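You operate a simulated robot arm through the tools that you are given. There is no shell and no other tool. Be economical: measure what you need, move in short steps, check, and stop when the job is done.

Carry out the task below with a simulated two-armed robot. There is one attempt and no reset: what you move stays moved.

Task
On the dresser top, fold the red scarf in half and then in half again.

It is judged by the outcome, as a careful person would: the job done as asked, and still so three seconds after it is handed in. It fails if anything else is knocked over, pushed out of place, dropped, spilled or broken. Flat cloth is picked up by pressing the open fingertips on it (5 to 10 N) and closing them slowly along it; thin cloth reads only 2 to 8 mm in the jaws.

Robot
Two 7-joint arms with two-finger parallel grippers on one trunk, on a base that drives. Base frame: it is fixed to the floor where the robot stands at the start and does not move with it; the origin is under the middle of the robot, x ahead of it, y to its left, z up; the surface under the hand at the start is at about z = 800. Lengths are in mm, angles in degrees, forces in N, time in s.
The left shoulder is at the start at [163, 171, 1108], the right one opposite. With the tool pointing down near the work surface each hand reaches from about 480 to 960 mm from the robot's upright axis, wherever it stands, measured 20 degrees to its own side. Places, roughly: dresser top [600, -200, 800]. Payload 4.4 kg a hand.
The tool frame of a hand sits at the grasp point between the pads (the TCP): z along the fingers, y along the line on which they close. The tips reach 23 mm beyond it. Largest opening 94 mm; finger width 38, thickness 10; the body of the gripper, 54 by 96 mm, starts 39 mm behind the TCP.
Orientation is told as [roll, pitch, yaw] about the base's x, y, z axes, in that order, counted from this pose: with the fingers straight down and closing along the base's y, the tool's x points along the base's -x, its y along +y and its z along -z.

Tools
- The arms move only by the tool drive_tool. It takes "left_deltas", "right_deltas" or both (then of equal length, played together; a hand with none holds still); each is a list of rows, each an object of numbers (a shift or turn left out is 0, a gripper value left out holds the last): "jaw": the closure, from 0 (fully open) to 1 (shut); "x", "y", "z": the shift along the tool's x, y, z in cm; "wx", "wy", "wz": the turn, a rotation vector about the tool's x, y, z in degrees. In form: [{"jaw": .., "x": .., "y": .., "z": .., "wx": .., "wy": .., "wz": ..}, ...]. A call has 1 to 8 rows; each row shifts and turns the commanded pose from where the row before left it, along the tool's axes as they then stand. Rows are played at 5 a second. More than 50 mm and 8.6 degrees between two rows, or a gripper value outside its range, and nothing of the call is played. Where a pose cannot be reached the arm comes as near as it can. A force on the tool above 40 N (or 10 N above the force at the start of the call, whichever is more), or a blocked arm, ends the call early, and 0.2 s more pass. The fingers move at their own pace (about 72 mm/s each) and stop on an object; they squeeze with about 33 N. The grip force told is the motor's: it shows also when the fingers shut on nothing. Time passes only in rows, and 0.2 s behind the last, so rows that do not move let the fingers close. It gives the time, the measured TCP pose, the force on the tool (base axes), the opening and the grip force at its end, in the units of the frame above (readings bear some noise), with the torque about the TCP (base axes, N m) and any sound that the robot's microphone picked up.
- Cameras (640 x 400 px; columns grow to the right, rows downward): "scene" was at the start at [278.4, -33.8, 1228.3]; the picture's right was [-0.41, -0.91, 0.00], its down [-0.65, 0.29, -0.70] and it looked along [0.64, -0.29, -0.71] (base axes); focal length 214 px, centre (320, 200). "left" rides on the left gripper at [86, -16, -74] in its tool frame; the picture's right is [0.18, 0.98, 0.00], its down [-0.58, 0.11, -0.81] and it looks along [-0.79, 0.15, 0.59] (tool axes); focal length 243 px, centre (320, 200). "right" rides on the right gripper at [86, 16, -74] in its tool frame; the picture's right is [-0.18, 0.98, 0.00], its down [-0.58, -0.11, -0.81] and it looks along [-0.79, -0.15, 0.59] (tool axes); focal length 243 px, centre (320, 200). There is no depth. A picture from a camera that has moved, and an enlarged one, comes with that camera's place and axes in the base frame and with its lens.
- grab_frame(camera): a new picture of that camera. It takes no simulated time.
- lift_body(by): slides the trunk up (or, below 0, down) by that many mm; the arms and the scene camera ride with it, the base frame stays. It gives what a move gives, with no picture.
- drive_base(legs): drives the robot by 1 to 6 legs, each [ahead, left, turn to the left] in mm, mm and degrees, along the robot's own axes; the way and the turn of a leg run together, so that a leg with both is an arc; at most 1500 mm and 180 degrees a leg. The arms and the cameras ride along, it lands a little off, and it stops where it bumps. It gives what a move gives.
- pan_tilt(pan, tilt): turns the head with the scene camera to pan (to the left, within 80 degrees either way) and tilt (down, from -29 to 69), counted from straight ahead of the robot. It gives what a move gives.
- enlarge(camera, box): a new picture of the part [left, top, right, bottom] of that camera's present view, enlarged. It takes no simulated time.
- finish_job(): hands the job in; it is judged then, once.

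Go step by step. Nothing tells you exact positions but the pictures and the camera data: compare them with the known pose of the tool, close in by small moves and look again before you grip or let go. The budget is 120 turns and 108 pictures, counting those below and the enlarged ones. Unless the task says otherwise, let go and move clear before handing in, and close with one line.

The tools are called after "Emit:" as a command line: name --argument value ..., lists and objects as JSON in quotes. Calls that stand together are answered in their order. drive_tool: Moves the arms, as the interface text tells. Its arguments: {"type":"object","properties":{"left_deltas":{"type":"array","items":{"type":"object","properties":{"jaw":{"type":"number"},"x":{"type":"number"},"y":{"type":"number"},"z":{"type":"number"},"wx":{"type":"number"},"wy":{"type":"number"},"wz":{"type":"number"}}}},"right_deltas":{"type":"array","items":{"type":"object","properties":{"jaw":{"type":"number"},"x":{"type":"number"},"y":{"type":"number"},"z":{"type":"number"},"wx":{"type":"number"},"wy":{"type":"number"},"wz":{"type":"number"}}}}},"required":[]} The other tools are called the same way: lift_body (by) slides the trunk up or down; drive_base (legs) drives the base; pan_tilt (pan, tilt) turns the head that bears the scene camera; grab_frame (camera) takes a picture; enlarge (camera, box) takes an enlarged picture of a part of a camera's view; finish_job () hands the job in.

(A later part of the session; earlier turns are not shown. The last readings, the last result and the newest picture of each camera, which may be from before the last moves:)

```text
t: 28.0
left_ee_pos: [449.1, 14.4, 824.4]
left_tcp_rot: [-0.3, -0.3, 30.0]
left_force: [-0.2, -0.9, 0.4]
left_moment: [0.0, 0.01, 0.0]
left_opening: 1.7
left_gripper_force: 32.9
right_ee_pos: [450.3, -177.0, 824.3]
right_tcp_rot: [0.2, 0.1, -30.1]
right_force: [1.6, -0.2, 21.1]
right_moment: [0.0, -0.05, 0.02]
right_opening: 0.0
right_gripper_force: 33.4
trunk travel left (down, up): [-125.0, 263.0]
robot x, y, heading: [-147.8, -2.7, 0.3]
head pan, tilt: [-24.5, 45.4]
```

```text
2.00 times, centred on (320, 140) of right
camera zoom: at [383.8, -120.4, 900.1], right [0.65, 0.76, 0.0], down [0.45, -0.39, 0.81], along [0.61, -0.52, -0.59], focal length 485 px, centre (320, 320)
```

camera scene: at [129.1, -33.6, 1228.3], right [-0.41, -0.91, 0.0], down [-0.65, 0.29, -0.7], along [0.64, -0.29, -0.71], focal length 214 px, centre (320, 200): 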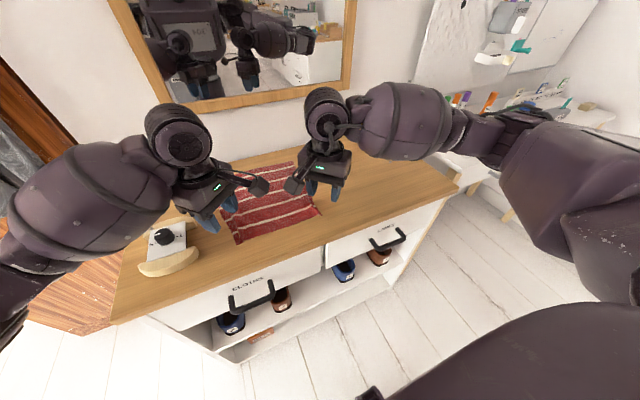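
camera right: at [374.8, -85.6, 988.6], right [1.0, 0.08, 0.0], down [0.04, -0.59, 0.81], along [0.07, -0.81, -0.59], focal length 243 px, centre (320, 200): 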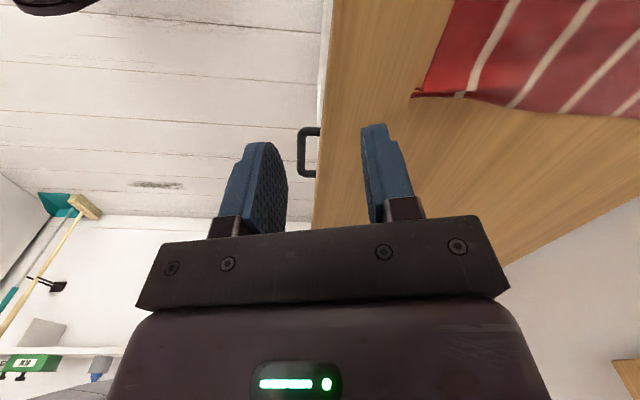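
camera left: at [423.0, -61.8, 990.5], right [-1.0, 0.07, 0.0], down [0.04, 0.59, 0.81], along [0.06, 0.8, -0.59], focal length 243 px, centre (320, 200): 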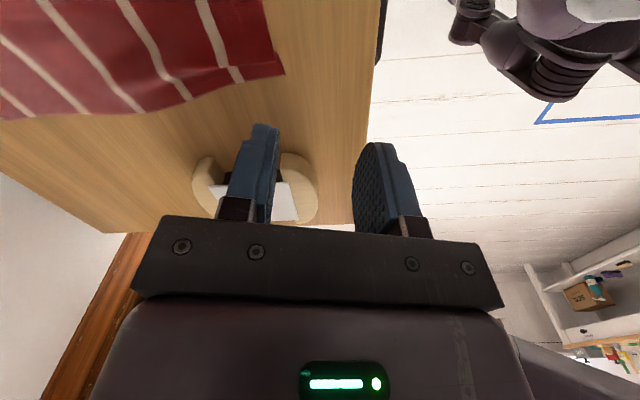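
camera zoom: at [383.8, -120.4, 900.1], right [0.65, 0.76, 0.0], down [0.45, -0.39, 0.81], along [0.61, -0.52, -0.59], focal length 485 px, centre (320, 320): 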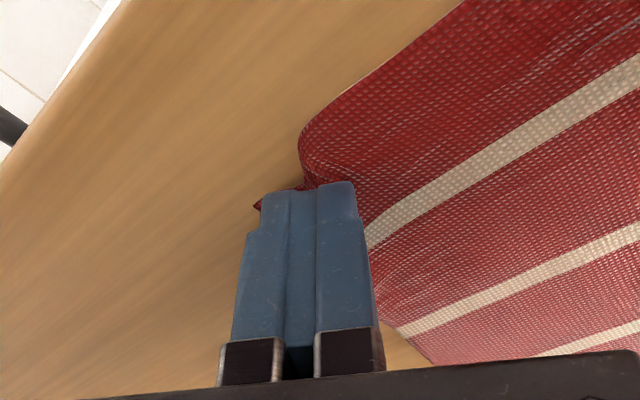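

The right missed and the left caught only a thread, because I pressed too lightly. I'll reopen, lift slightly and look before retrying with a proper press, further in.

Emit:
drive_tool --left_deltas '[{"jaw": 0.8}, {"jaw": 0.62}, {"z": -1.5}, {"z": -2.5}]' --right_deltas '[{"jaw": 0.8}, {"jaw": 0.62}, {"z": -1.5}, {"z": -2.5}]'

Emit:
enlarge --camera "left" --box '[160, 40, 480, 240]'

Emit:
enlarge --camera "right" --box '[160, 40, 480, 240]'

```text
t: 29.0
left_ee_pos: [450.7, 12.8, 863.3]
left_tcp_rot: [-0.4, -0.3, 30.0]
left_force: [0.4, -0.1, -0.9]
left_moment: [-0.01, -0.01, -0.01]
left_opening: 35.7
left_gripper_force: 0.0
right_ee_pos: [448.6, -177.4, 864.2]
right_tcp_rot: [0.0, 0.2, -30.1]
right_force: [-0.1, 0.2, 0.4]
right_moment: [0.0, -0.01, 0.0]
right_opening: 35.8
right_gripper_force: 0.0
trunk travel left (down, up): [-125.0, 263.0]
robot x, y, heading: [-149.8, -1.7, 0.4]
head pan, tilt: [-24.5, 45.4]
```

```text
2.00 times, centred on (320, 140) of left
camera zoom: at [382.3, -43.1, 936.5], right [-0.65, 0.76, -0.01], down [0.44, 0.39, 0.81], along [0.62, 0.52, -0.59], focal length 485 px, centre (320, 320)
```

zoom: 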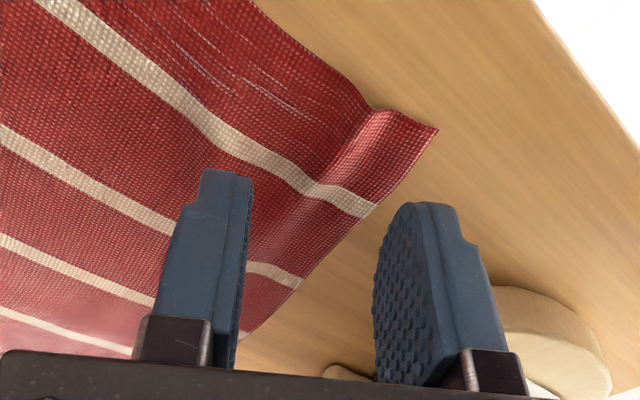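

```text
2.00 times, centred on (320, 140) of right
camera zoom: at [382.4, -120.8, 939.3], right [0.65, 0.76, 0.0], down [0.45, -0.39, 0.8], along [0.61, -0.53, -0.59], focal length 485 px, centre (320, 320)
```

zoom: 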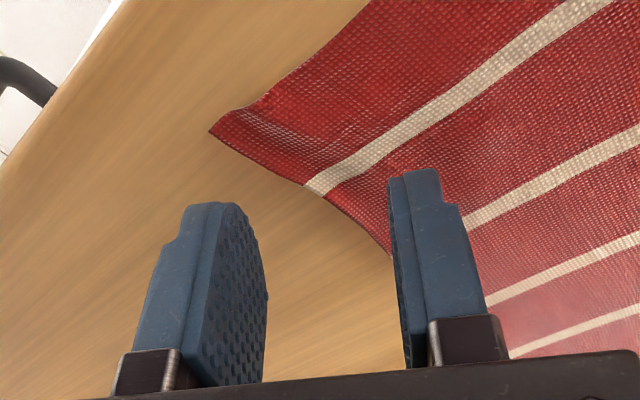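

The cloth is nearly flat again, with corners at about (425, 39) and (427, −206). The hands are well placed with the wider opening, so I'll lower and press properly this time.

Emit:
drive_tool --left_deltas '[{"z": 2}, {"z": 1.5}, {"z": 0.4}, {"z": 0.2}, {}]' --right_deltas '[{"z": 2}, {"z": 1.5}, {"z": 0.4}, {"z": 0.2}, {}]'

```text
t: 30.2
left_ee_pos: [452.3, 13.7, 824.4]
left_tcp_rot: [-0.3, -0.5, 30.0]
left_force: [2.1, 1.3, 14.6]
left_moment: [0.32, 0.19, -0.08]
left_opening: 35.8
left_gripper_force: 0.8
right_ee_pos: [449.1, -177.9, 824.4]
right_tcp_rot: [0.1, 0.0, -30.0]
right_force: [1.8, -0.2, 6.4]
right_moment: [-0.12, 0.07, 0.03]
right_opening: 35.7
right_gripper_force: 0.1
trunk travel left (down, up): [-125.0, 263.0]
robot x, y, heading: [-148.6, 0.2, 0.2]
head pan, tilt: [-24.5, 45.4]
```

Emit:
drive_tool --left_deltas '[{"jaw": 0.66}, {"jaw": 0.72}, {"jaw": 0.78}, {"jaw": 0.84}, {"jaw": 0.9}, {"jaw": 0.96}, {"jaw": 1.0}, {"jaw": 1.0}]' --right_deltas '[{"z": 0.03, "jaw": 0.66}, {"jaw": 0.72}, {"jaw": 0.78}, {"jaw": 0.84}, {"jaw": 0.9}, {"jaw": 0.96}, {"jaw": 1.0}, {"jaw": 1.0}]'

Emit:
enlarge --camera "left" --box '[160, 40, 480, 240]'

Emit:
enlarge --camera "right" --box '[160, 40, 480, 240]'

```text
t: 32.0
left_ee_pos: [449.7, 14.5, 824.1]
left_tcp_rot: [-0.5, -0.3, 29.9]
left_force: [-0.8, -3.5, 24.7]
left_moment: [-0.03, 0.14, -0.02]
left_opening: 2.3
left_gripper_force: 32.9
right_ee_pos: [448.9, -177.6, 823.1]
right_tcp_rot: [0.2, 0.0, -30.2]
right_force: [1.1, 4.0, 15.9]
right_moment: [0.1, 0.04, 0.08]
right_opening: 1.0
right_gripper_force: 32.9
trunk travel left (down, up): [-125.0, 263.0]
robot x, y, heading: [-147.9, 0.5, -0.0]
head pan, tilt: [-24.5, 45.4]
```

```text
2.00 times, centred on (320, 140) of left
camera zoom: at [380.9, -42.1, 897.5], right [-0.65, 0.76, -0.01], down [0.44, 0.39, 0.81], along [0.62, 0.52, -0.59], focal length 485 px, centre (320, 320)
```

zoom: 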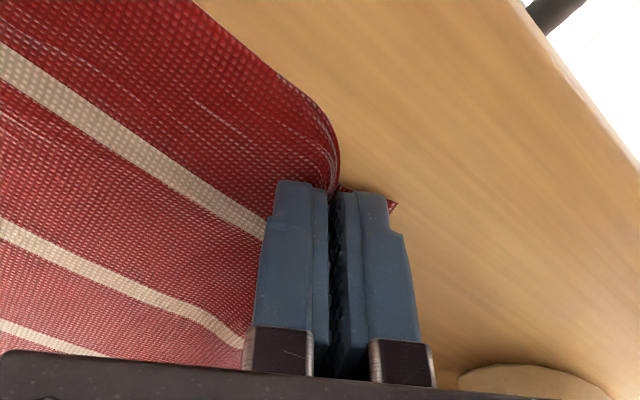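

```text
2.00 times, centred on (320, 140) of right
camera zoom: at [382.4, -121.0, 900.0], right [0.65, 0.76, 0.0], down [0.45, -0.39, 0.81], along [0.61, -0.52, -0.59], focal length 485 px, centre (320, 320)
```

zoom: 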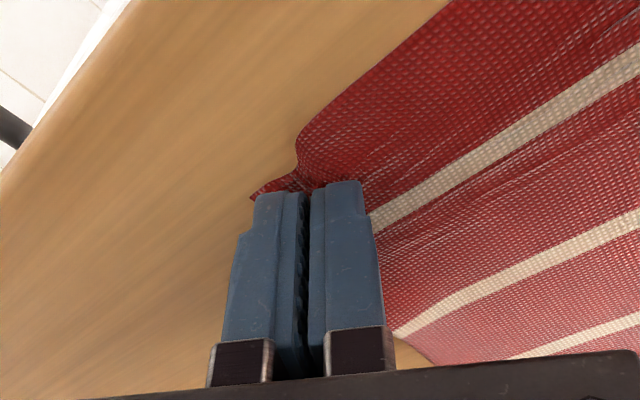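

The left reads 2.3 mm, which is valid; the right at 1.0 mm is doubtful. I'll make a small test lift.

Emit:
drive_tool --left_deltas '[{"z": -1}, {"z": -1}, {"z": -1}, {"z": -1}]' --right_deltas '[{"z": -1}, {"z": -1}, {"z": -1}, {"z": -1}]'

Emit:
grab_frame --camera "left"

Emit:
grab_frame --camera "right"

```text
t: 33.0
left_ee_pos: [451.1, 12.9, 861.4]
left_tcp_rot: [-0.2, -0.2, 30.1]
left_force: [-0.1, -3.3, -0.6]
left_moment: [-0.08, -0.04, -0.04]
left_opening: 2.0
left_gripper_force: 32.9
right_ee_pos: [450.1, -176.7, 861.4]
right_tcp_rot: [0.1, 0.1, -30.2]
right_force: [-1.0, 4.6, 0.3]
right_moment: [0.1, 0.01, 0.07]
right_opening: 1.3
right_gripper_force: 33.3
trunk travel left (down, up): [-125.0, 263.0]
robot x, y, heading: [-148.4, 2.3, -0.2]
head pan, tilt: [-24.5, 45.4]
```

```text
69 pictures are left
camera left: at [383.4, -42.7, 935.6], right [-0.65, 0.76, -0.01], down [0.44, 0.39, 0.81], along [0.62, 0.52, -0.59], focal length 243 px, centre (320, 200)
```

left: 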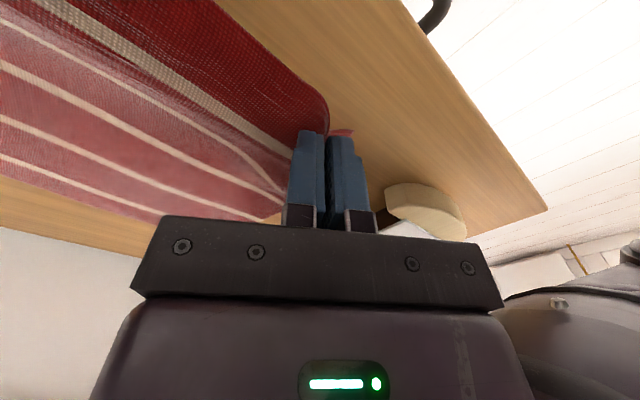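

```text
68 pictures are left
camera right: at [384.8, -121.2, 938.6], right [0.65, 0.76, 0.0], down [0.45, -0.39, 0.8], along [0.61, -0.52, -0.59], focal length 243 px, centre (320, 200)
```

right: 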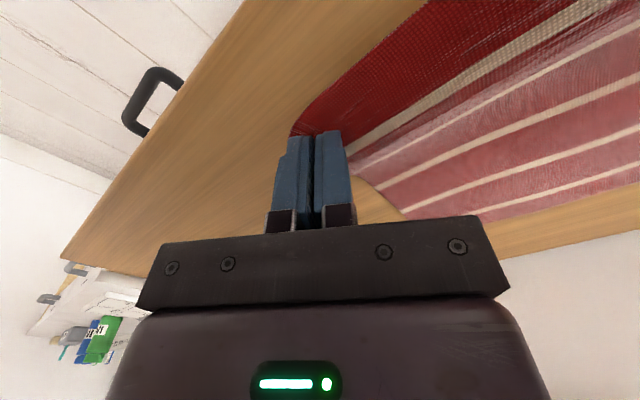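

Both hands hold the cloth, taut between them. Now I'll carry the near edge in an arc over toward the far edge.

Emit:
drive_tool --left_deltas '[{"x": -0.85, "y": -0.72, "z": -1.9}, {"x": -1.99, "y": -1.15, "z": -1.8}, {"x": -2.6, "y": -1.5, "z": -1.2}, {"x": -2.86, "y": -1.65, "z": -0.4}, {"x": -2.77, "y": -1.6, "z": 0.4}, {}]' --right_deltas '[{"x": -0.85, "y": 0.72, "z": -1.9}, {"x": -1.99, "y": 1.15, "z": -1.8}, {"x": -2.6, "y": 1.5, "z": -1.2}, {"x": -2.86, "y": 1.65, "z": -0.4}, {"x": -2.77, "y": 1.6, "z": 0.4}, {}]'

Emit:
grab_frame --camera "scene"

Emit:
grab_frame --camera "left"

```text
t: 34.4
left_ee_pos: [580.0, 11.2, 911.0]
left_tcp_rot: [-0.3, -0.3, 29.9]
left_force: [-0.6, 0.2, 0.5]
left_moment: [-0.01, 0.01, 0.0]
left_opening: 2.5
left_gripper_force: 33.2
right_ee_pos: [578.1, -176.0, 910.6]
right_tcp_rot: [0.1, 0.2, -30.0]
right_force: [0.4, 1.6, 0.0]
right_moment: [0.06, -0.01, 0.01]
right_opening: 1.4
right_gripper_force: 33.3
trunk travel left (down, up): [-125.0, 263.0]
robot x, y, heading: [-155.2, -2.3, 0.0]
head pan, tilt: [-24.5, 45.4]
```

```text
67 pictures are left
camera scene: at [128.6, -33.5, 1228.5], right [-0.41, -0.91, 0.0], down [-0.65, 0.29, -0.7], along [0.64, -0.29, -0.71], focal length 214 px, centre (320, 200)
```

scene: 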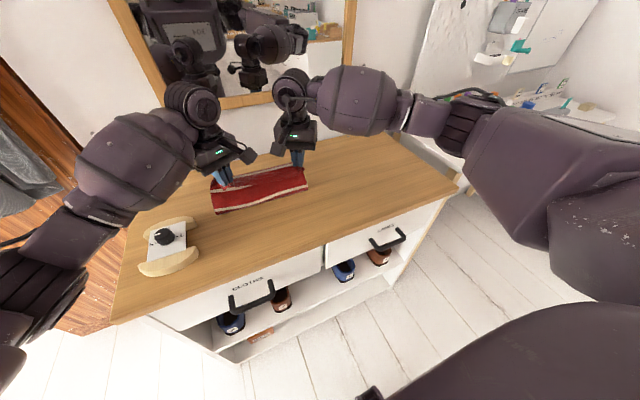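

```text
66 pictures are left
camera left: at [512.4, -45.1, 984.8], right [-0.65, 0.76, -0.01], down [0.44, 0.39, 0.81], along [0.62, 0.52, -0.59], focal length 243 px, centre (320, 200)
```

left: 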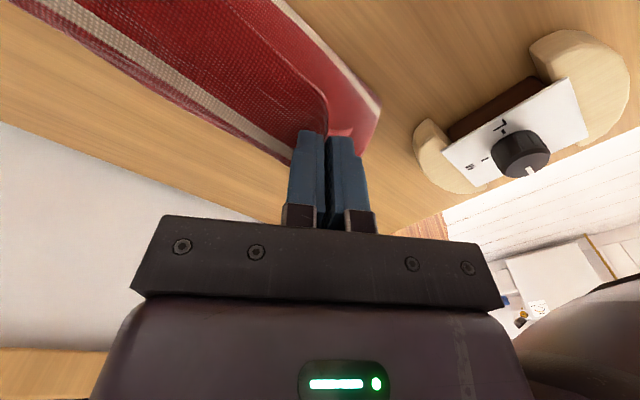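

The fold is going well. I'll look closer before continuing.

Emit:
enlarge --camera "scene" --box '[160, 120, 400, 270]'

```text
2.67 times, centred on (280, 195) of scene
camera zoom: at [128.6, -33.5, 1228.5], right [-0.41, -0.91, 0.0], down [-0.65, 0.29, -0.7], along [0.64, -0.29, -0.71], focal length 572 px, centre (427, 213)
```

zoom: 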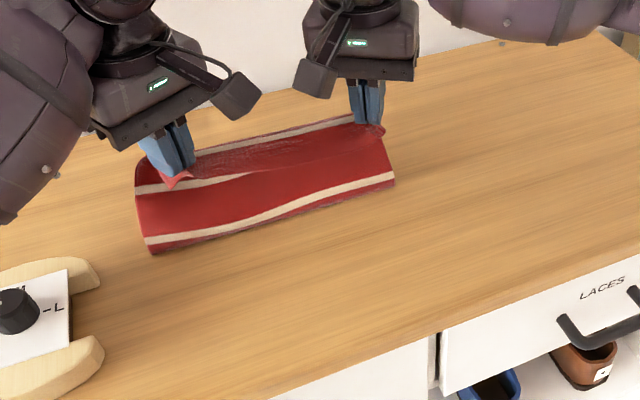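

I'll continue forward and tilt the fingers back toward me so the hem lies the right way round.

Emit:
drive_tool --left_deltas '[{"x": -2.6, "y": -1.5, "z": 1.0}, {"x": -2.0, "y": -1.15, "z": 1.0}, {"wx": -4, "wy": 6.9}, {"wx": -4, "wy": 6.9}, {"wx": -4, "wy": 6.9}, {}]' --right_deltas '[{"x": -2.6, "y": 1.5, "z": 1.0}, {"x": -2.0, "y": 1.15, "z": 1.0}, {"wx": 4, "wy": 6.9}, {"wx": 4, "wy": 6.9}, {"wx": 4, "wy": 6.9}, {}]'

Emit:
enlarge --camera "scene" --box '[160, 100, 400, 250]'

Emit:
grab_frame --camera "left"

Emit:
grab_frame --camera "right"

```text
t: 35.8
left_ee_pos: [632.1, 11.9, 891.8]
left_tcp_rot: [12.3, 20.4, 32.1]
left_force: [0.5, -1.4, 0.3]
left_moment: [-0.09, 0.0, 0.02]
left_opening: 1.9
left_gripper_force: 32.4
right_ee_pos: [632.9, -176.9, 890.3]
right_tcp_rot: [-12.4, 20.7, -32.4]
right_force: [0.5, 1.4, -0.7]
right_moment: [0.02, -0.01, 0.02]
right_opening: 1.4
right_gripper_force: 32.7
trunk travel left (down, up): [-125.0, 263.0]
robot x, y, heading: [-149.9, -0.2, 0.7]
head pan, tilt: [-24.5, 45.4]
```

```text
2.67 times, centred on (280, 175) of scene
camera zoom: at [129.1, -33.6, 1228.3], right [-0.41, -0.91, 0.0], down [-0.65, 0.29, -0.7], along [0.64, -0.29, -0.71], focal length 572 px, centre (427, 267)
```

zoom: 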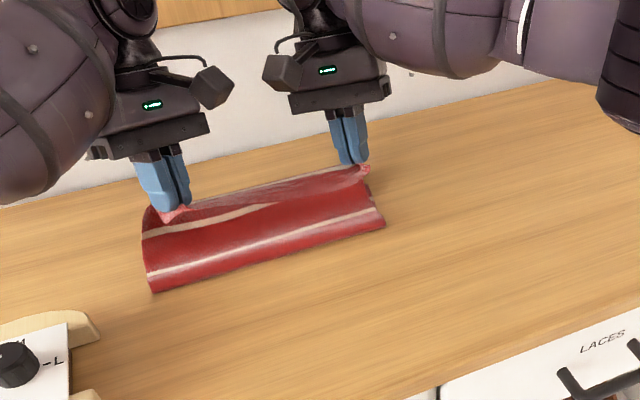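

```text
63 pictures are left
camera left: at [600.5, -44.6, 986.2], right [-0.6, 0.76, 0.26], down [0.74, 0.39, 0.56], along [0.32, 0.52, -0.79], focal length 243 px, centre (320, 200)
```

left: 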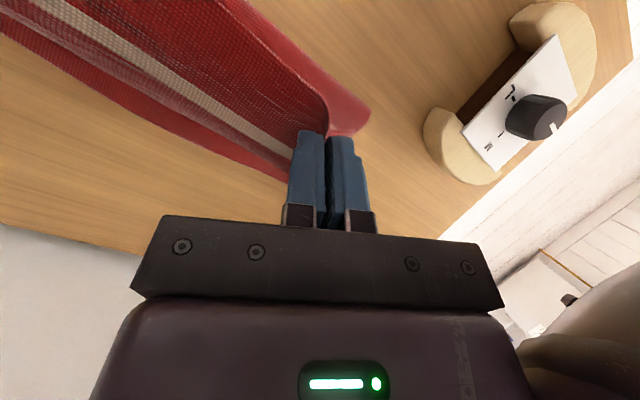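

```text
62 pictures are left
camera right: at [603.4, -119.4, 987.3], right [0.59, 0.76, -0.26], down [0.74, -0.39, 0.55], along [0.32, -0.52, -0.79], focal length 243 px, centre (320, 200)
```

right: 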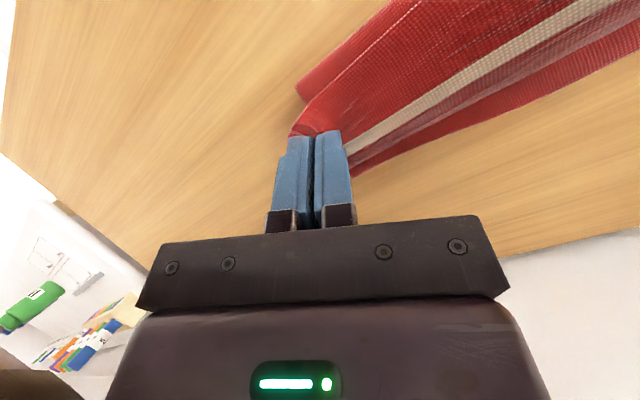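

The far edge is at x≈682. I'll lower the hem toward it and look before letting go.

Emit:
drive_tool --left_deltas '[{"x": -1.32, "y": -0.76, "z": 0.96}, {"x": -1.32, "y": -0.76, "z": 0.96}, {"x": -1.32, "y": -0.76, "z": 0.96}, {}]' --right_deltas '[{"x": -1.32, "y": 0.76, "z": 0.96}, {"x": -1.32, "y": 0.76, "z": 0.96}, {"x": -1.32, "y": 0.76, "z": 0.96}, {}]'

Emit:
enlarge --camera "scene" --box '[160, 100, 400, 250]'

Emit:
grab_frame --camera "left"

Emit:
grab_frame --camera "right"

```text
t: 36.8
left_ee_pos: [655.8, 12.6, 855.8]
left_tcp_rot: [12.3, 20.1, 32.1]
left_force: [0.0, -1.4, -0.3]
left_moment: [-0.07, -0.02, 0.01]
left_opening: 2.3
left_gripper_force: 33.3
left hand out of reach, approached as far as the arm can: row 3
right_ee_pos: [664.2, -175.4, 845.3]
right_tcp_rot: [-12.5, 20.8, -32.5]
right_force: [0.6, 1.9, 0.3]
right_moment: [0.07, -0.03, 0.04]
right_opening: 1.1
right_gripper_force: 32.9
trunk travel left (down, up): [-125.0, 263.0]
robot x, y, heading: [-149.2, -0.6, -0.0]
head pan, tilt: [-24.5, 45.4]
```

```text
2.67 times, centred on (280, 175) of scene
camera zoom: at [129.0, -33.8, 1228.3], right [-0.41, -0.91, 0.0], down [-0.65, 0.29, -0.7], along [0.64, -0.29, -0.71], focal length 572 px, centre (427, 267)
```

zoom: 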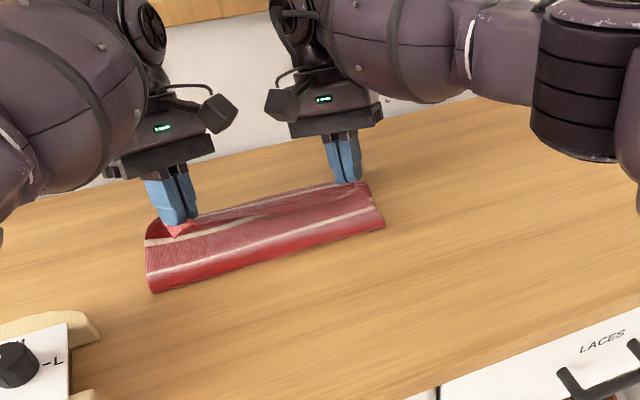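

```text
60 pictures are left
camera left: at [623.6, -44.3, 950.0], right [-0.6, 0.76, 0.26], down [0.73, 0.38, 0.56], along [0.33, 0.52, -0.79], focal length 243 px, centre (320, 200)
```

left: 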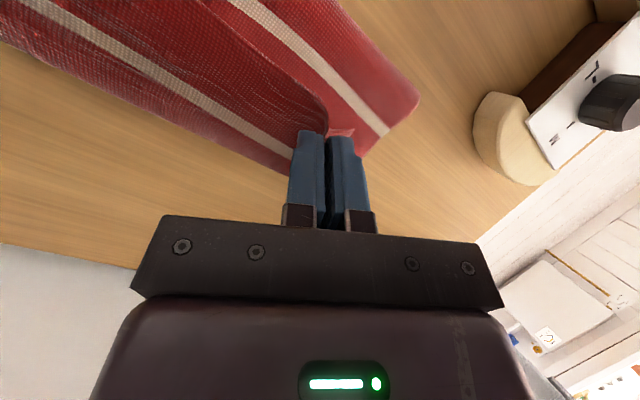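

```text
59 pictures are left
camera right: at [633.1, -119.2, 941.8], right [0.6, 0.76, -0.26], down [0.74, -0.39, 0.55], along [0.32, -0.52, -0.79], focal length 243 px, centre (320, 200)
```

right: 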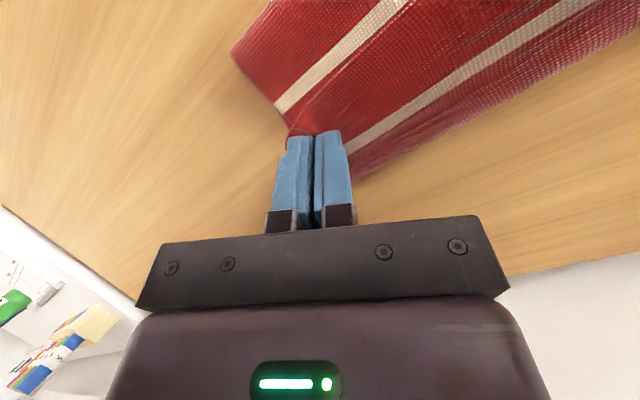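

The left arm is at its reach limit with this tilt. I'll look closely at how the hem and the far edge compare.

Emit:
enlarge --camera "right" --box '[320, 0, 640, 200]'

Emit:
enlarge --camera "left" --box '[0, 0, 320, 200]'

```text
2.00 times, centred on (480, 100) of right
camera zoom: at [633.1, -119.2, 941.8], right [0.6, 0.76, -0.26], down [0.74, -0.39, 0.55], along [0.32, -0.52, -0.79], focal length 485 px, centre (0, 400)
```

zoom: 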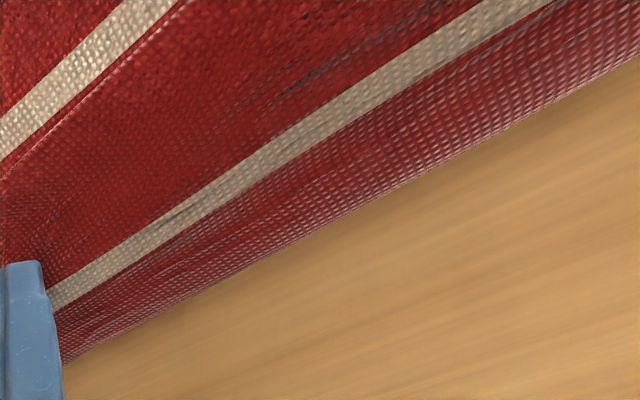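

```text
2.00 times, centred on (160, 100) of left
camera zoom: at [623.6, -44.3, 950.0], right [-0.6, 0.76, 0.26], down [0.73, 0.38, 0.56], along [0.33, 0.52, -0.79], focal length 485 px, centre (640, 400)
```

zoom: 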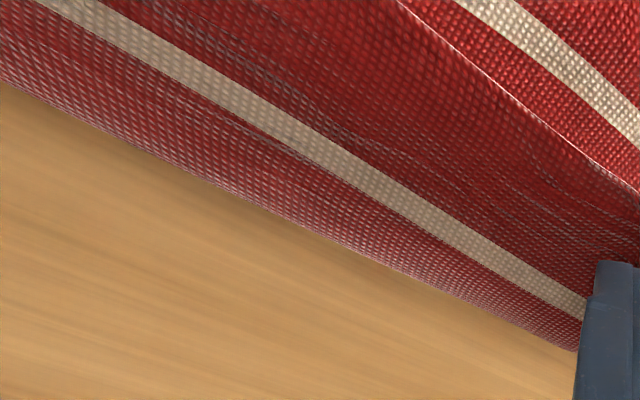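

The hem strip near the hands still points back toward me. I'll set the hem line down near the far edge by evening out the hands, nudging the base forward and lowering the trunk. After letting go I can flip the small lip with a fingertip.

Emit:
drive_tool --left_deltas '[{}, {}]' --right_deltas '[{"x": 0.35, "y": 0.2, "z": -0.91}, {}]'

Emit:
drive_base --legs '[[14, 0, 0]]'

Emit:
lift_body --by -22

```text
t: 37.4
left_ee_pos: [656.3, 13.7, 856.4]
left_tcp_rot: [12.3, 20.3, 32.2]
left_force: [-0.4, -0.5, 0.0]
left_moment: [-0.06, -0.01, 0.01]
left_opening: 2.0
left_gripper_force: 32.8
right_ee_pos: [665.3, -172.1, 854.3]
right_tcp_rot: [-12.4, 20.8, -32.3]
right_force: [-0.8, 1.4, 0.3]
right_moment: [0.01, -0.03, -0.01]
right_opening: 1.2
right_gripper_force: 33.2
trunk travel left (down, up): [-125.0, 263.0]
robot x, y, heading: [-148.8, -2.6, -0.2]
head pan, tilt: [-24.5, 45.4]
```

```text
t: 38.2
left_ee_pos: [669.6, 12.1, 856.7]
left_tcp_rot: [12.2, 20.2, 32.1]
left_force: [0.4, -1.1, -0.4]
left_moment: [-0.02, -0.03, 0.05]
left_opening: 2.0
left_gripper_force: 33.0
right_ee_pos: [678.6, -172.1, 854.8]
right_tcp_rot: [-12.3, 20.7, -32.4]
right_force: [-0.6, 0.9, -0.4]
right_moment: [0.03, 0.03, 0.0]
right_opening: 0.9
right_gripper_force: 33.0
trunk travel left (down, up): [-125.0, 263.0]
robot x, y, heading: [-133.8, 0.4, -0.1]
head pan, tilt: [-24.5, 45.4]
```

```text
t: 38.9
left_ee_pos: [670.0, 11.7, 832.1]
left_tcp_rot: [12.4, 20.3, 32.1]
left_force: [0.1, -1.7, -0.4]
left_moment: [-0.01, -0.01, -0.01]
left_opening: 2.1
left_gripper_force: 33.2
right_ee_pos: [678.3, -171.3, 830.9]
right_tcp_rot: [-12.4, 20.8, -32.4]
right_force: [-0.1, 1.4, 1.5]
right_moment: [0.08, -0.05, 0.0]
right_opening: 1.3
right_gripper_force: 33.2
trunk travel left (down, up): [-103.0, 285.0]
robot x, y, heading: [-132.6, -0.7, 0.0]
head pan, tilt: [-24.5, 45.4]
```

Emit:
enlarge --camera "scene" --box '[160, 80, 400, 230]'

Emit:
grab_frame --camera "right"

Emit:
grab_frame --camera "left"

```text
2.67 times, centred on (280, 155) of scene
camera zoom: at [165.3, -33.5, 1200.4], right [-0.41, -0.91, 0.0], down [-0.65, 0.29, -0.7], along [0.64, -0.29, -0.71], focal length 572 px, centre (427, 320)
```

zoom: 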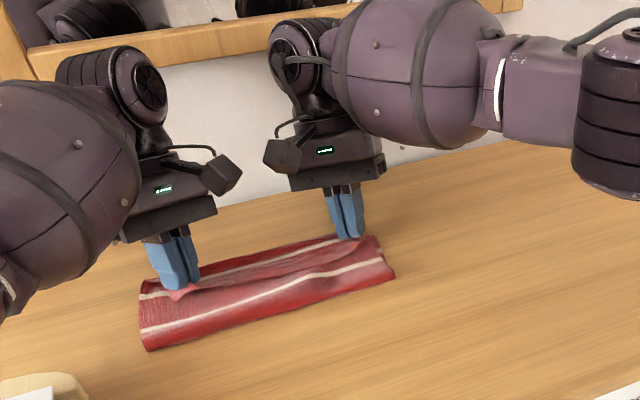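

```text
55 pictures are left
camera right: at [648.9, -115.6, 927.6], right [0.59, 0.76, -0.26], down [0.74, -0.39, 0.55], along [0.32, -0.52, -0.79], focal length 243 px, centre (320, 200)
```

right: 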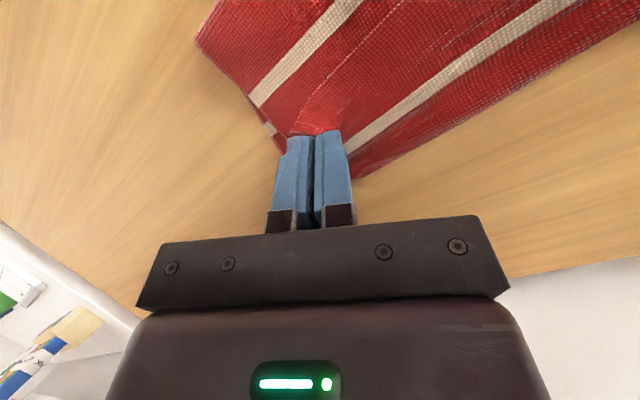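

```text
54 pictures are left
camera left: at [637.1, -43.6, 926.4], right [-0.6, 0.76, 0.26], down [0.73, 0.38, 0.56], along [0.32, 0.53, -0.79], focal length 243 px, centre (320, 200)
```

left: 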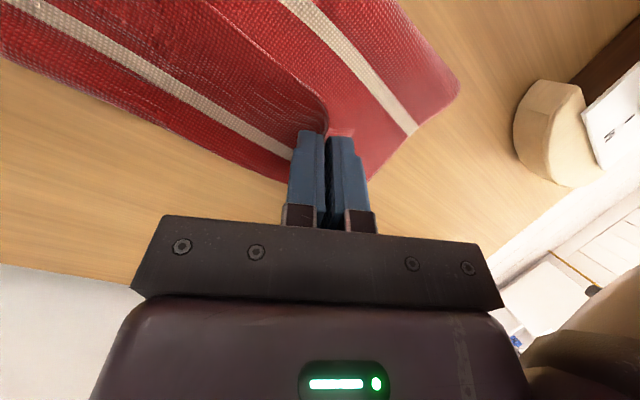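

The fold looks decent. I'll open gently and withdraw along the fingers.

Emit:
drive_tool --left_deltas '[{"jaw": 0.9}, {"jaw": 0.8}, {"jaw": 0.75}, {"z": -1}, {"z": -2}, {"z": -3}, {"z": -3}]' --right_deltas '[{"jaw": 0.9}, {"jaw": 0.8}, {"jaw": 0.75}, {"z": -1}, {"z": -2}, {"z": -3}, {"z": -3}]'

Emit:
enlarge --camera "scene" --box '[160, 80, 400, 230]'

Emit:
grab_frame --camera "right"

Emit:
grab_frame --camera "left"

```text
t: 40.5
left_ee_pos: [695.9, 13.4, 915.9]
left_tcp_rot: [12.4, 20.4, 32.1]
left_force: [-0.6, 0.2, -0.5]
left_moment: [0.03, -0.02, 0.0]
left_opening: 23.7
left_gripper_force: 0.0
left hand out of reach, approached as far as the arm can: row 7
right_ee_pos: [707.4, -172.6, 902.9]
right_tcp_rot: [-13.3, 21.5, -32.3]
right_force: [0.0, 0.6, -1.2]
right_moment: [0.03, 0.03, 0.01]
right_opening: 23.6
right_gripper_force: 0.0
trunk travel left (down, up): [-103.0, 285.0]
robot x, y, heading: [-136.0, 2.5, 0.1]
head pan, tilt: [-24.5, 45.4]
```

```text
2.67 times, centred on (280, 155) of scene
camera zoom: at [160.4, -34.6, 1199.8], right [-0.42, -0.91, 0.0], down [-0.64, 0.3, -0.71], along [0.64, -0.29, -0.71], focal length 572 px, centre (427, 320)
```

zoom: 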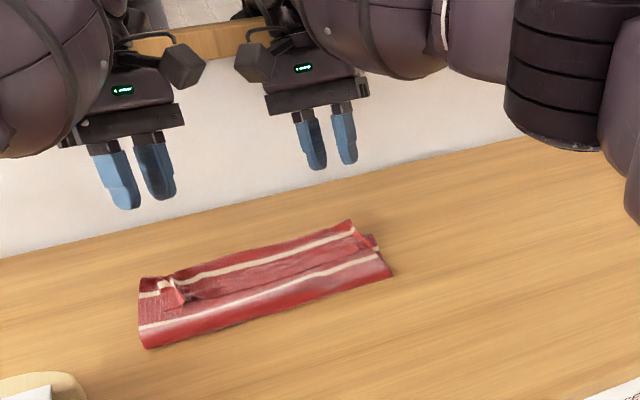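

```text
52 pictures are left
camera right: at [678.6, -115.6, 999.8], right [0.59, 0.76, -0.28], down [0.75, -0.38, 0.54], along [0.31, -0.53, -0.79], focal length 243 px, centre (320, 200)
```

right: 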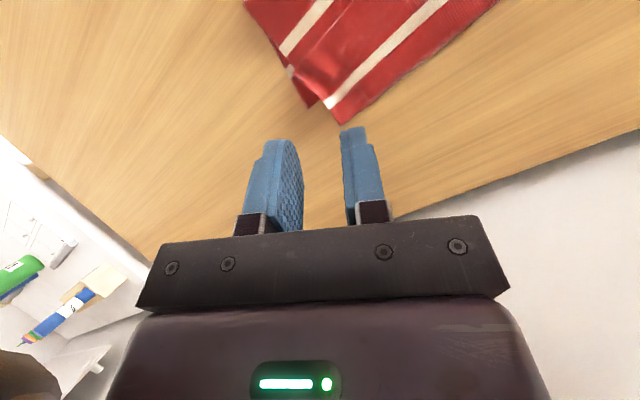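

```text
51 pictures are left
camera left: at [663.0, -41.5, 1009.8], right [-0.59, 0.76, 0.26], down [0.74, 0.38, 0.56], along [0.32, 0.52, -0.79], focal length 243 px, centre (320, 200)
```

left: 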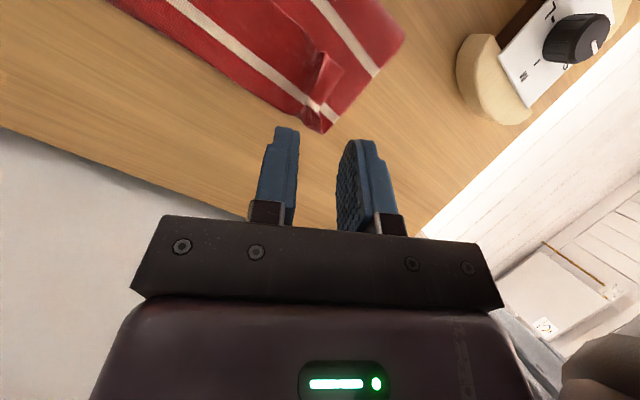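

Released. I'll pull the hands up and out to the sides, untilting them, then inspect the fold.

Emit:
drive_tool --left_deltas '[{"wx": 4, "wy": -6.9}, {"wx": 4, "wy": -6.9}, {"wx": 4, "wy": -6.9}, {"x": 3, "y": 3, "z": -1}, {"x": 3, "y": 3}]' --right_deltas '[{"wx": -4, "wy": -6.9}, {"wx": -4, "wy": -6.9}, {"wx": -4, "wy": -6.9}, {"x": 3, "y": -3, "z": -1}, {"x": 3, "y": -3}]'

Emit:
enlarge --camera "scene" --box '[190, 140, 330, 228]'

Emit:
grab_frame --camera "left"

```text
t: 41.7
left_ee_pos: [762.2, 7.9, 920.3]
left_tcp_rot: [0.1, -0.3, 31.0]
left_force: [0.7, 0.4, -0.3]
left_moment: [0.0, 0.01, 0.0]
left_opening: 23.6
left_gripper_force: 0.1
left hand out of reach, approached as far as the arm can: row 1, 2, 3, 4, 5
right_ee_pos: [633.6, -197.1, 923.2]
right_tcp_rot: [0.1, 0.2, -30.2]
right_force: [0.2, -0.6, 0.5]
right_moment: [-0.02, -0.01, -0.04]
right_opening: 23.5
right_gripper_force: 0.0
trunk travel left (down, up): [-103.0, 285.0]
robot x, y, heading: [-132.9, 0.4, -0.1]
head pan, tilt: [-24.5, 45.4]
```

```text
4.55 times, centred on (260, 184) of scene
camera zoom: at [165.2, -34.0, 1200.8], right [-0.41, -0.91, 0.0], down [-0.65, 0.29, -0.7], along [0.64, -0.29, -0.71], focal length 975 px, centre (593, 273)
```

zoom: 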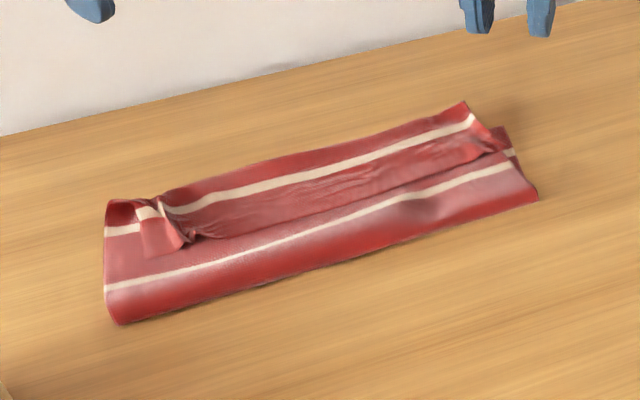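

```text
49 pictures are left
camera left: at [694.4, -50.8, 992.6], right [-0.66, 0.75, 0.0], down [0.44, 0.39, 0.81], along [0.6, 0.54, -0.59], focal length 243 px, centre (320, 200)
```

left: 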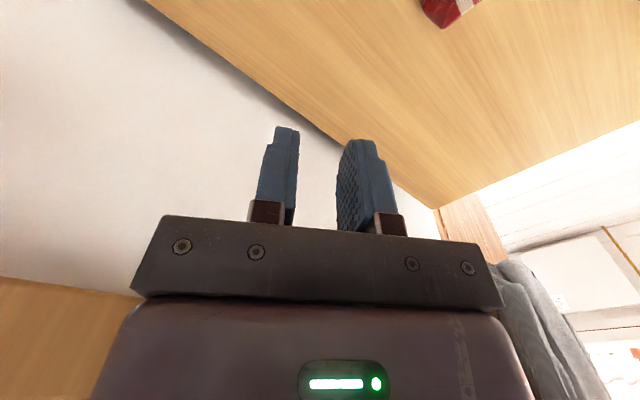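

The hem ended up folded back on top, leaving a lip about 60 mm wide, so it needs flipping forward to the far edge at x≈712. I'll do this one corner at a time with the gripper turned 90°. First the right hand moves aside and the left comes back from the wall and turns.

Emit:
drive_tool --left_deltas '[{"x": 3.1, "y": 1.9}, {"x": 3.1, "y": 1.9}, {"x": 3.2, "y": 1.9}, {"wz": -8.5}, {"wz": -8.5}, {"wz": -8.5}, {"wz": -8.5}, {"wz": -8.5}]' --right_deltas '[{"x": -1.5, "y": -3, "z": -1}, {"x": -1.5, "y": -3, "z": -1}, {"x": -1.5, "y": -3}, {}, {}, {}, {}, {}]'

Emit:
drive_tool --left_deltas '[{"wz": -8.5}, {"wz": -8}, {}]'

Emit:
grab_frame --camera "left"

Emit:
grab_frame --camera "right"

```text
t: 42.8
left_ee_pos: [724.4, -6.8, 826.0]
left_tcp_rot: [5.8, 3.1, 41.6]
left_force: [-7.4, -2.8, 20.6]
left_moment: [-0.12, -0.28, -0.07]
left_opening: 21.3
left_gripper_force: 0.0
left hand out of reach, approached as far as the arm can: row 1, 2, 3
right_ee_pos: [624.4, -296.2, 945.5]
right_tcp_rot: [0.2, 0.1, -30.0]
right_force: [0.6, -0.5, 0.3]
right_moment: [0.0, -0.01, 0.01]
right_opening: 23.7
right_gripper_force: 0.1
trunk travel left (down, up): [-103.0, 285.0]
robot x, y, heading: [-138.7, -1.0, 0.0]
head pan, tilt: [-24.5, 45.4]
stopped in row 5 (left hand): the force on the tool passed its limit at 383 N (the readings are from after the stop); the commanded pose is now the measured one
```

```text
t: 43.2
left_ee_pos: [723.4, -10.2, 825.7]
left_tcp_rot: [6.2, 1.7, 50.6]
left_force: [-7.2, -11.1, 32.0]
left_moment: [-0.23, -0.64, -0.3]
left_opening: 22.3
left_gripper_force: 0.0
right_ee_pos: [620.7, -298.4, 945.3]
right_tcp_rot: [0.2, 0.1, -30.2]
right_force: [-0.6, -1.3, 0.2]
right_moment: [0.01, -0.03, 0.0]
right_opening: 23.6
right_gripper_force: 0.1
trunk travel left (down, up): [-103.0, 285.0]
robot x, y, heading: [-135.9, -3.9, -0.2]
head pan, tilt: [-24.5, 45.4]
stopped in row 2 (left hand): the force on the tool passed its limit at 45 N (the readings are from after the stop); the commanded pose is now the measured one
```

```text
48 pictures are left
camera left: at [688.3, -89.8, 899.5], right [-0.87, 0.48, 0.11], down [0.37, 0.48, 0.8], along [0.33, 0.73, -0.6], focal length 243 px, centre (320, 200)
```

left: 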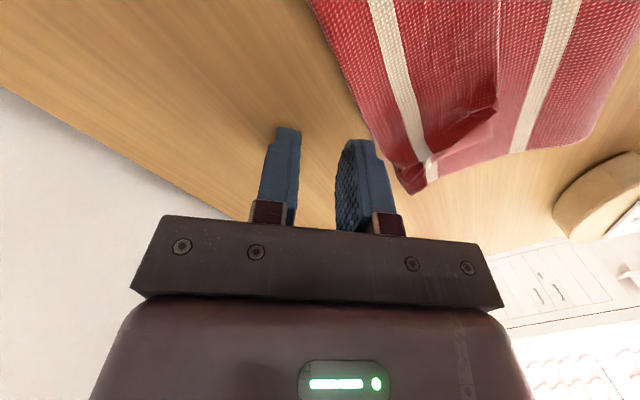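

```text
47 pictures are left
camera right: at [555.5, -242.7, 1022.1], right [0.65, 0.76, 0.0], down [0.45, -0.39, 0.81], along [0.61, -0.53, -0.59], focal length 243 px, centre (320, 200)
```

right: 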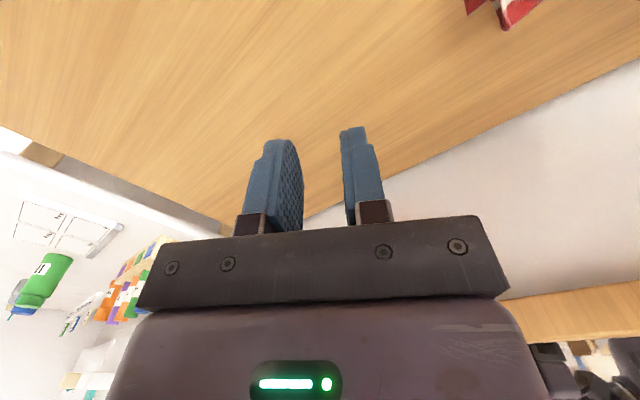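

The left arm hit an odd reach limit and dipped onto the bare wood behind the scarf. I'll raise the trunk to lift everything gently clear, then look.

Emit:
lift_body --by 70

Emit:
grab_frame --camera "scene"

```text
t: 44.3
left_ee_pos: [715.0, -7.3, 1055.6]
left_tcp_rot: [-3.6, -6.3, 51.3]
left_force: [0.7, -0.4, -0.8]
left_moment: [-0.02, -0.02, 0.01]
left_opening: 23.3
left_gripper_force: 0.1
right_ee_pos: [627.3, -297.3, 1008.7]
right_tcp_rot: [-0.2, 0.5, -30.2]
right_force: [-0.1, 0.3, 0.1]
right_moment: [0.0, -0.02, 0.01]
right_opening: 23.5
right_gripper_force: 0.0
trunk travel left (down, up): [-173.0, 215.0]
robot x, y, heading: [-137.8, -4.3, -0.1]
head pan, tilt: [-24.5, 45.4]
```

```text
46 pictures are left
camera scene: at [95.3, -34.5, 1284.2], right [-0.42, -0.91, 0.0], down [-0.65, 0.3, -0.7], along [0.64, -0.29, -0.71], focal length 214 px, centre (320, 200)
```

scene: 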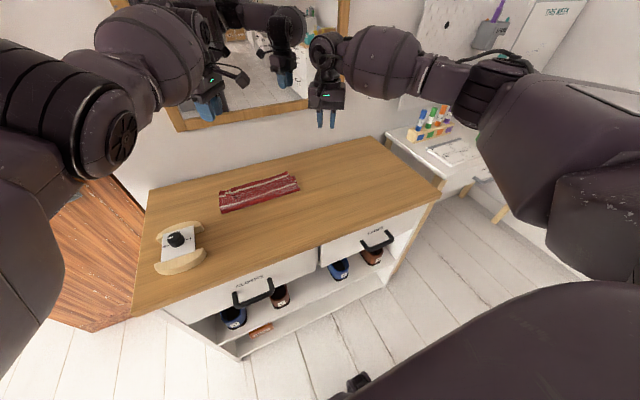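

The scarf and gadget are undisturbed. I'll bring the left arm back to a comfortable pose and see if it behaves.

Emit:
drive_tool --left_deltas '[{"x": -0.4, "y": 4.0}, {"x": -0.4, "y": 4.0}, {"x": -0.4, "y": 4.0}, {"x": -0.4, "y": 4.0}]'

```text
t: 45.3
left_ee_pos: [599.5, 107.5, 1050.3]
left_tcp_rot: [-3.7, -6.4, 51.3]
left_force: [-0.9, 1.0, -1.1]
left_moment: [0.01, -0.02, -0.08]
left_opening: 23.7
left_gripper_force: 0.1
right_ee_pos: [624.1, -296.1, 1012.3]
right_tcp_rot: [-0.1, 0.3, -30.2]
right_force: [0.1, -0.3, -0.2]
right_moment: [-0.03, 0.03, 0.0]
right_opening: 23.5
right_gripper_force: 0.1
trunk travel left (down, up): [-173.0, 215.0]
robot x, y, heading: [-135.1, -3.5, 0.2]
head pan, tilt: [-24.5, 45.4]
```

It behaves now. I'll drive forward 70 mm for better reach and lower the trunk to its original height.

Emit:
drive_base --legs '[[70, 0, 0]]'

Emit:
lift_body --by -48

Emit:
enlarge --camera "scene" --box '[170, 150, 330, 250]'

Emit:
grab_frame --camera "left"

```text
t: 46.3
left_ee_pos: [670.0, 106.5, 1049.8]
left_tcp_rot: [-3.8, -6.4, 51.3]
left_force: [0.7, 0.4, -0.1]
left_moment: [0.03, 0.01, -0.03]
left_opening: 23.1
left_gripper_force: 0.0
right_ee_pos: [694.5, -296.8, 1012.6]
right_tcp_rot: [-0.1, 0.3, -30.2]
right_force: [-0.3, 1.2, 1.4]
right_moment: [-0.01, 0.02, -0.01]
right_opening: 23.5
right_gripper_force: 0.0
trunk travel left (down, up): [-173.0, 215.0]
robot x, y, heading: [-66.9, -0.8, 0.0]
head pan, tilt: [-24.5, 45.4]
```

```text
t: 47.2
left_ee_pos: [668.1, 106.7, 1004.7]
left_tcp_rot: [-4.1, -6.6, 51.3]
left_force: [0.1, -0.6, 0.2]
left_moment: [-0.03, -0.02, 0.0]
left_opening: 23.6
left_gripper_force: 0.0
right_ee_pos: [693.0, -296.5, 967.9]
right_tcp_rot: [0.2, 0.0, -30.2]
right_force: [-0.3, 0.5, 0.0]
right_moment: [0.0, -0.02, 0.0]
right_opening: 23.8
right_gripper_force: 0.1
trunk travel left (down, up): [-125.0, 263.0]
robot x, y, heading: [-68.2, 0.5, 0.3]
head pan, tilt: [-24.5, 45.4]
```

```text
4.00 times, centred on (250, 200) of scene
camera zoom: at [209.5, -34.3, 1229.3], right [-0.41, -0.91, 0.0], down [-0.65, 0.3, -0.7], along [0.64, -0.29, -0.71], focal length 858 px, centre (600, 200)
```

zoom: 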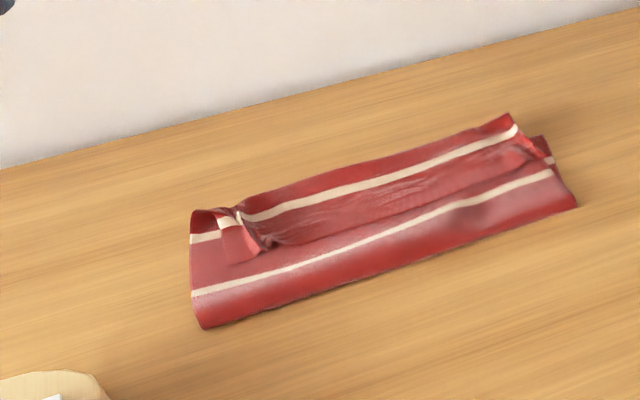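

```text
44 pictures are left
camera left: at [616.2, 26.5, 1069.9], right [-0.87, 0.48, -0.09], down [0.18, 0.48, 0.86], along [0.45, 0.73, -0.51], focal length 243 px, centre (320, 200)
```

left: 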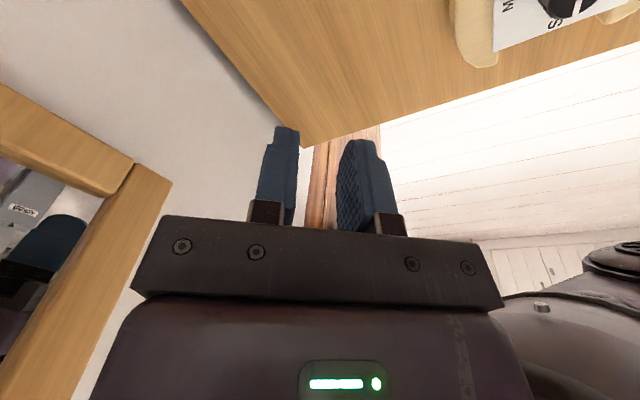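

I now read it as a flap about 55 mm wide, hem at x≈632, lying folded back on the top layer, while the crest matches the far edge at x≈705. I'll grip the flap's left end with the left hand at 90° yaw and flip it forward.

Emit:
drive_tool --left_deltas '[{"wx": -7.6, "wy": 1.0}, {"wz": -8}, {"wz": -8}, {"wz": -8}, {"wz": -8}, {"wz": -7}]'

Emit:
drive_tool --left_deltas '[{"x": 3.5, "y": 0.6}, {"x": 3.5, "y": 0.5}, {"x": 3.5, "y": 0.5}, {"z": 4.4}, {"z": 4.4}, {"z": 3}]'

Emit:
grab_frame --camera "left"

```text
t: 48.6
left_ee_pos: [669.9, 106.0, 1001.6]
left_tcp_rot: [-0.5, -6.6, 90.6]
left_force: [0.0, -0.8, -0.2]
left_moment: [0.03, -0.01, 0.02]
left_opening: 23.6
left_gripper_force: 0.1
right_ee_pos: [693.9, -297.2, 965.5]
right_tcp_rot: [0.0, 0.3, -30.2]
right_force: [-0.1, -0.3, 0.5]
right_moment: [0.0, 0.0, 0.0]
right_opening: 23.4
right_gripper_force: 0.1
trunk travel left (down, up): [-125.0, 263.0]
robot x, y, heading: [-64.8, 1.6, 0.1]
head pan, tilt: [-24.5, 45.4]
```

```text
t: 50.0
left_ee_pos: [654.5, 14.3, 872.4]
left_tcp_rot: [-0.5, -6.7, 90.5]
left_force: [0.9, -0.2, -0.1]
left_moment: [-0.02, 0.02, 0.0]
left_opening: 23.7
left_gripper_force: 0.0
right_ee_pos: [695.0, -296.4, 963.7]
right_tcp_rot: [-0.1, 0.3, -30.2]
right_force: [-0.8, -0.3, -0.2]
right_moment: [0.02, -0.02, 0.01]
right_opening: 23.3
right_gripper_force: 0.1
trunk travel left (down, up): [-125.0, 263.0]
robot x, y, heading: [-65.6, -0.6, 0.1]
head pan, tilt: [-24.5, 45.4]
```

```text
43 pictures are left
camera left: at [670.0, -78.4, 935.4], right [-0.98, -0.19, -0.03], down [-0.12, 0.48, 0.87], along [-0.15, 0.85, -0.5], focal length 243 px, centre (320, 200)
```

left: 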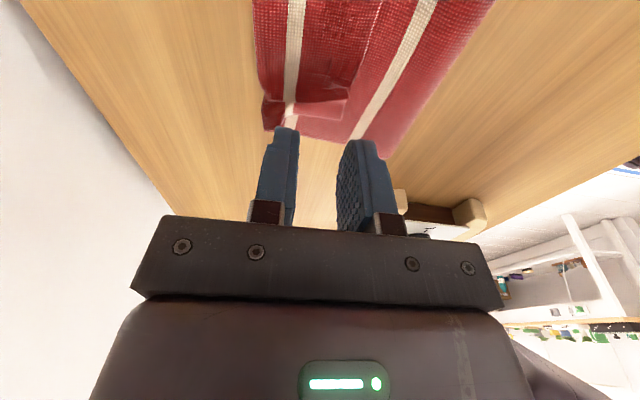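

The flap's corner is near (640, 17). I'll level the small tilt, shift slightly inward, and descend.

Emit:
drive_tool --left_deltas '[{"wy": 6.7}, {"x": 1.2, "y": 0.2}, {"z": 1.5}, {"z": 1.3}, {}]'

Emit:
enlarge --camera "left" --box '[180, 0, 460, 175]'

```text
t: 51.2
left_ee_pos: [652.9, 3.5, 845.6]
left_tcp_rot: [-0.4, 0.2, 90.5]
left_force: [-0.7, 0.4, -0.5]
left_moment: [0.01, 0.0, 0.01]
left_opening: 23.4
left_gripper_force: 0.0
right_ee_pos: [694.9, -297.0, 965.6]
right_tcp_rot: [-0.1, 0.3, -30.3]
right_force: [0.7, -0.2, -0.3]
right_moment: [-0.02, 0.02, 0.0]
right_opening: 23.4
right_gripper_force: 0.1
trunk travel left (down, up): [-125.0, 263.0]
robot x, y, heading: [-66.6, -3.5, -0.2]
head pan, tilt: [-24.5, 45.4]
```

```text
2.29 times, centred on (320, 88) of left
camera zoom: at [668.6, -82.0, 919.8], right [-0.98, -0.19, -0.01], down [-0.12, 0.58, 0.8], along [-0.15, 0.79, -0.59], focal length 555 px, centre (320, 457)
```

zoom: 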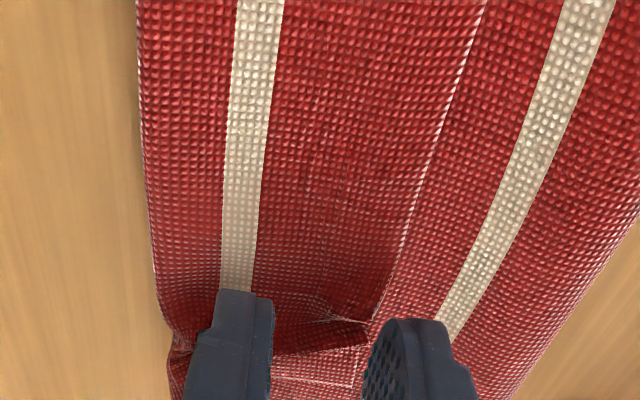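

The flap spans x 639–694 and its left end is at y≈6. I'll shift so both fingers stand on the flap, lower and press.

Emit:
drive_tool --left_deltas '[{"x": 1.3, "y": -0.9}, {"z": 0.9}, {"z": 0.4}, {}]'

```text
t: 52.2
left_ee_pos: [662.2, -9.6, 831.7]
left_tcp_rot: [-0.4, 0.0, 90.4]
left_force: [-0.5, -0.1, 0.7]
left_moment: [0.0, 0.03, 0.01]
left_opening: 23.3
left_gripper_force: 0.1
right_ee_pos: [694.5, -298.5, 964.5]
right_tcp_rot: [0.0, 0.2, -30.1]
right_force: [-0.3, -1.3, -0.7]
right_moment: [0.02, -0.01, -0.01]
right_opening: 23.1
right_gripper_force: 0.1
trunk travel left (down, up): [-125.0, 263.0]
robot x, y, heading: [-64.0, -0.2, -0.1]
head pan, tilt: [-24.5, 45.4]
```

Emit:
drive_tool --left_deltas '[{"z": 0.3}, {"z": 0.2}, {}]'

```text
t: 53.0
left_ee_pos: [663.0, -9.3, 828.0]
left_tcp_rot: [-0.5, 0.1, 90.5]
left_force: [0.9, -0.2, -0.5]
left_moment: [0.02, 0.01, 0.0]
left_opening: 23.4
left_gripper_force: 0.1
right_ee_pos: [694.0, -297.5, 965.1]
right_tcp_rot: [0.0, 0.3, -30.2]
right_force: [-0.2, -0.4, -0.5]
right_moment: [0.01, -0.02, 0.01]
right_opening: 23.5
right_gripper_force: 0.0
trunk travel left (down, up): [-125.0, 263.0]
robot x, y, heading: [-67.9, 0.1, -0.0]
head pan, tilt: [-24.5, 45.4]
```

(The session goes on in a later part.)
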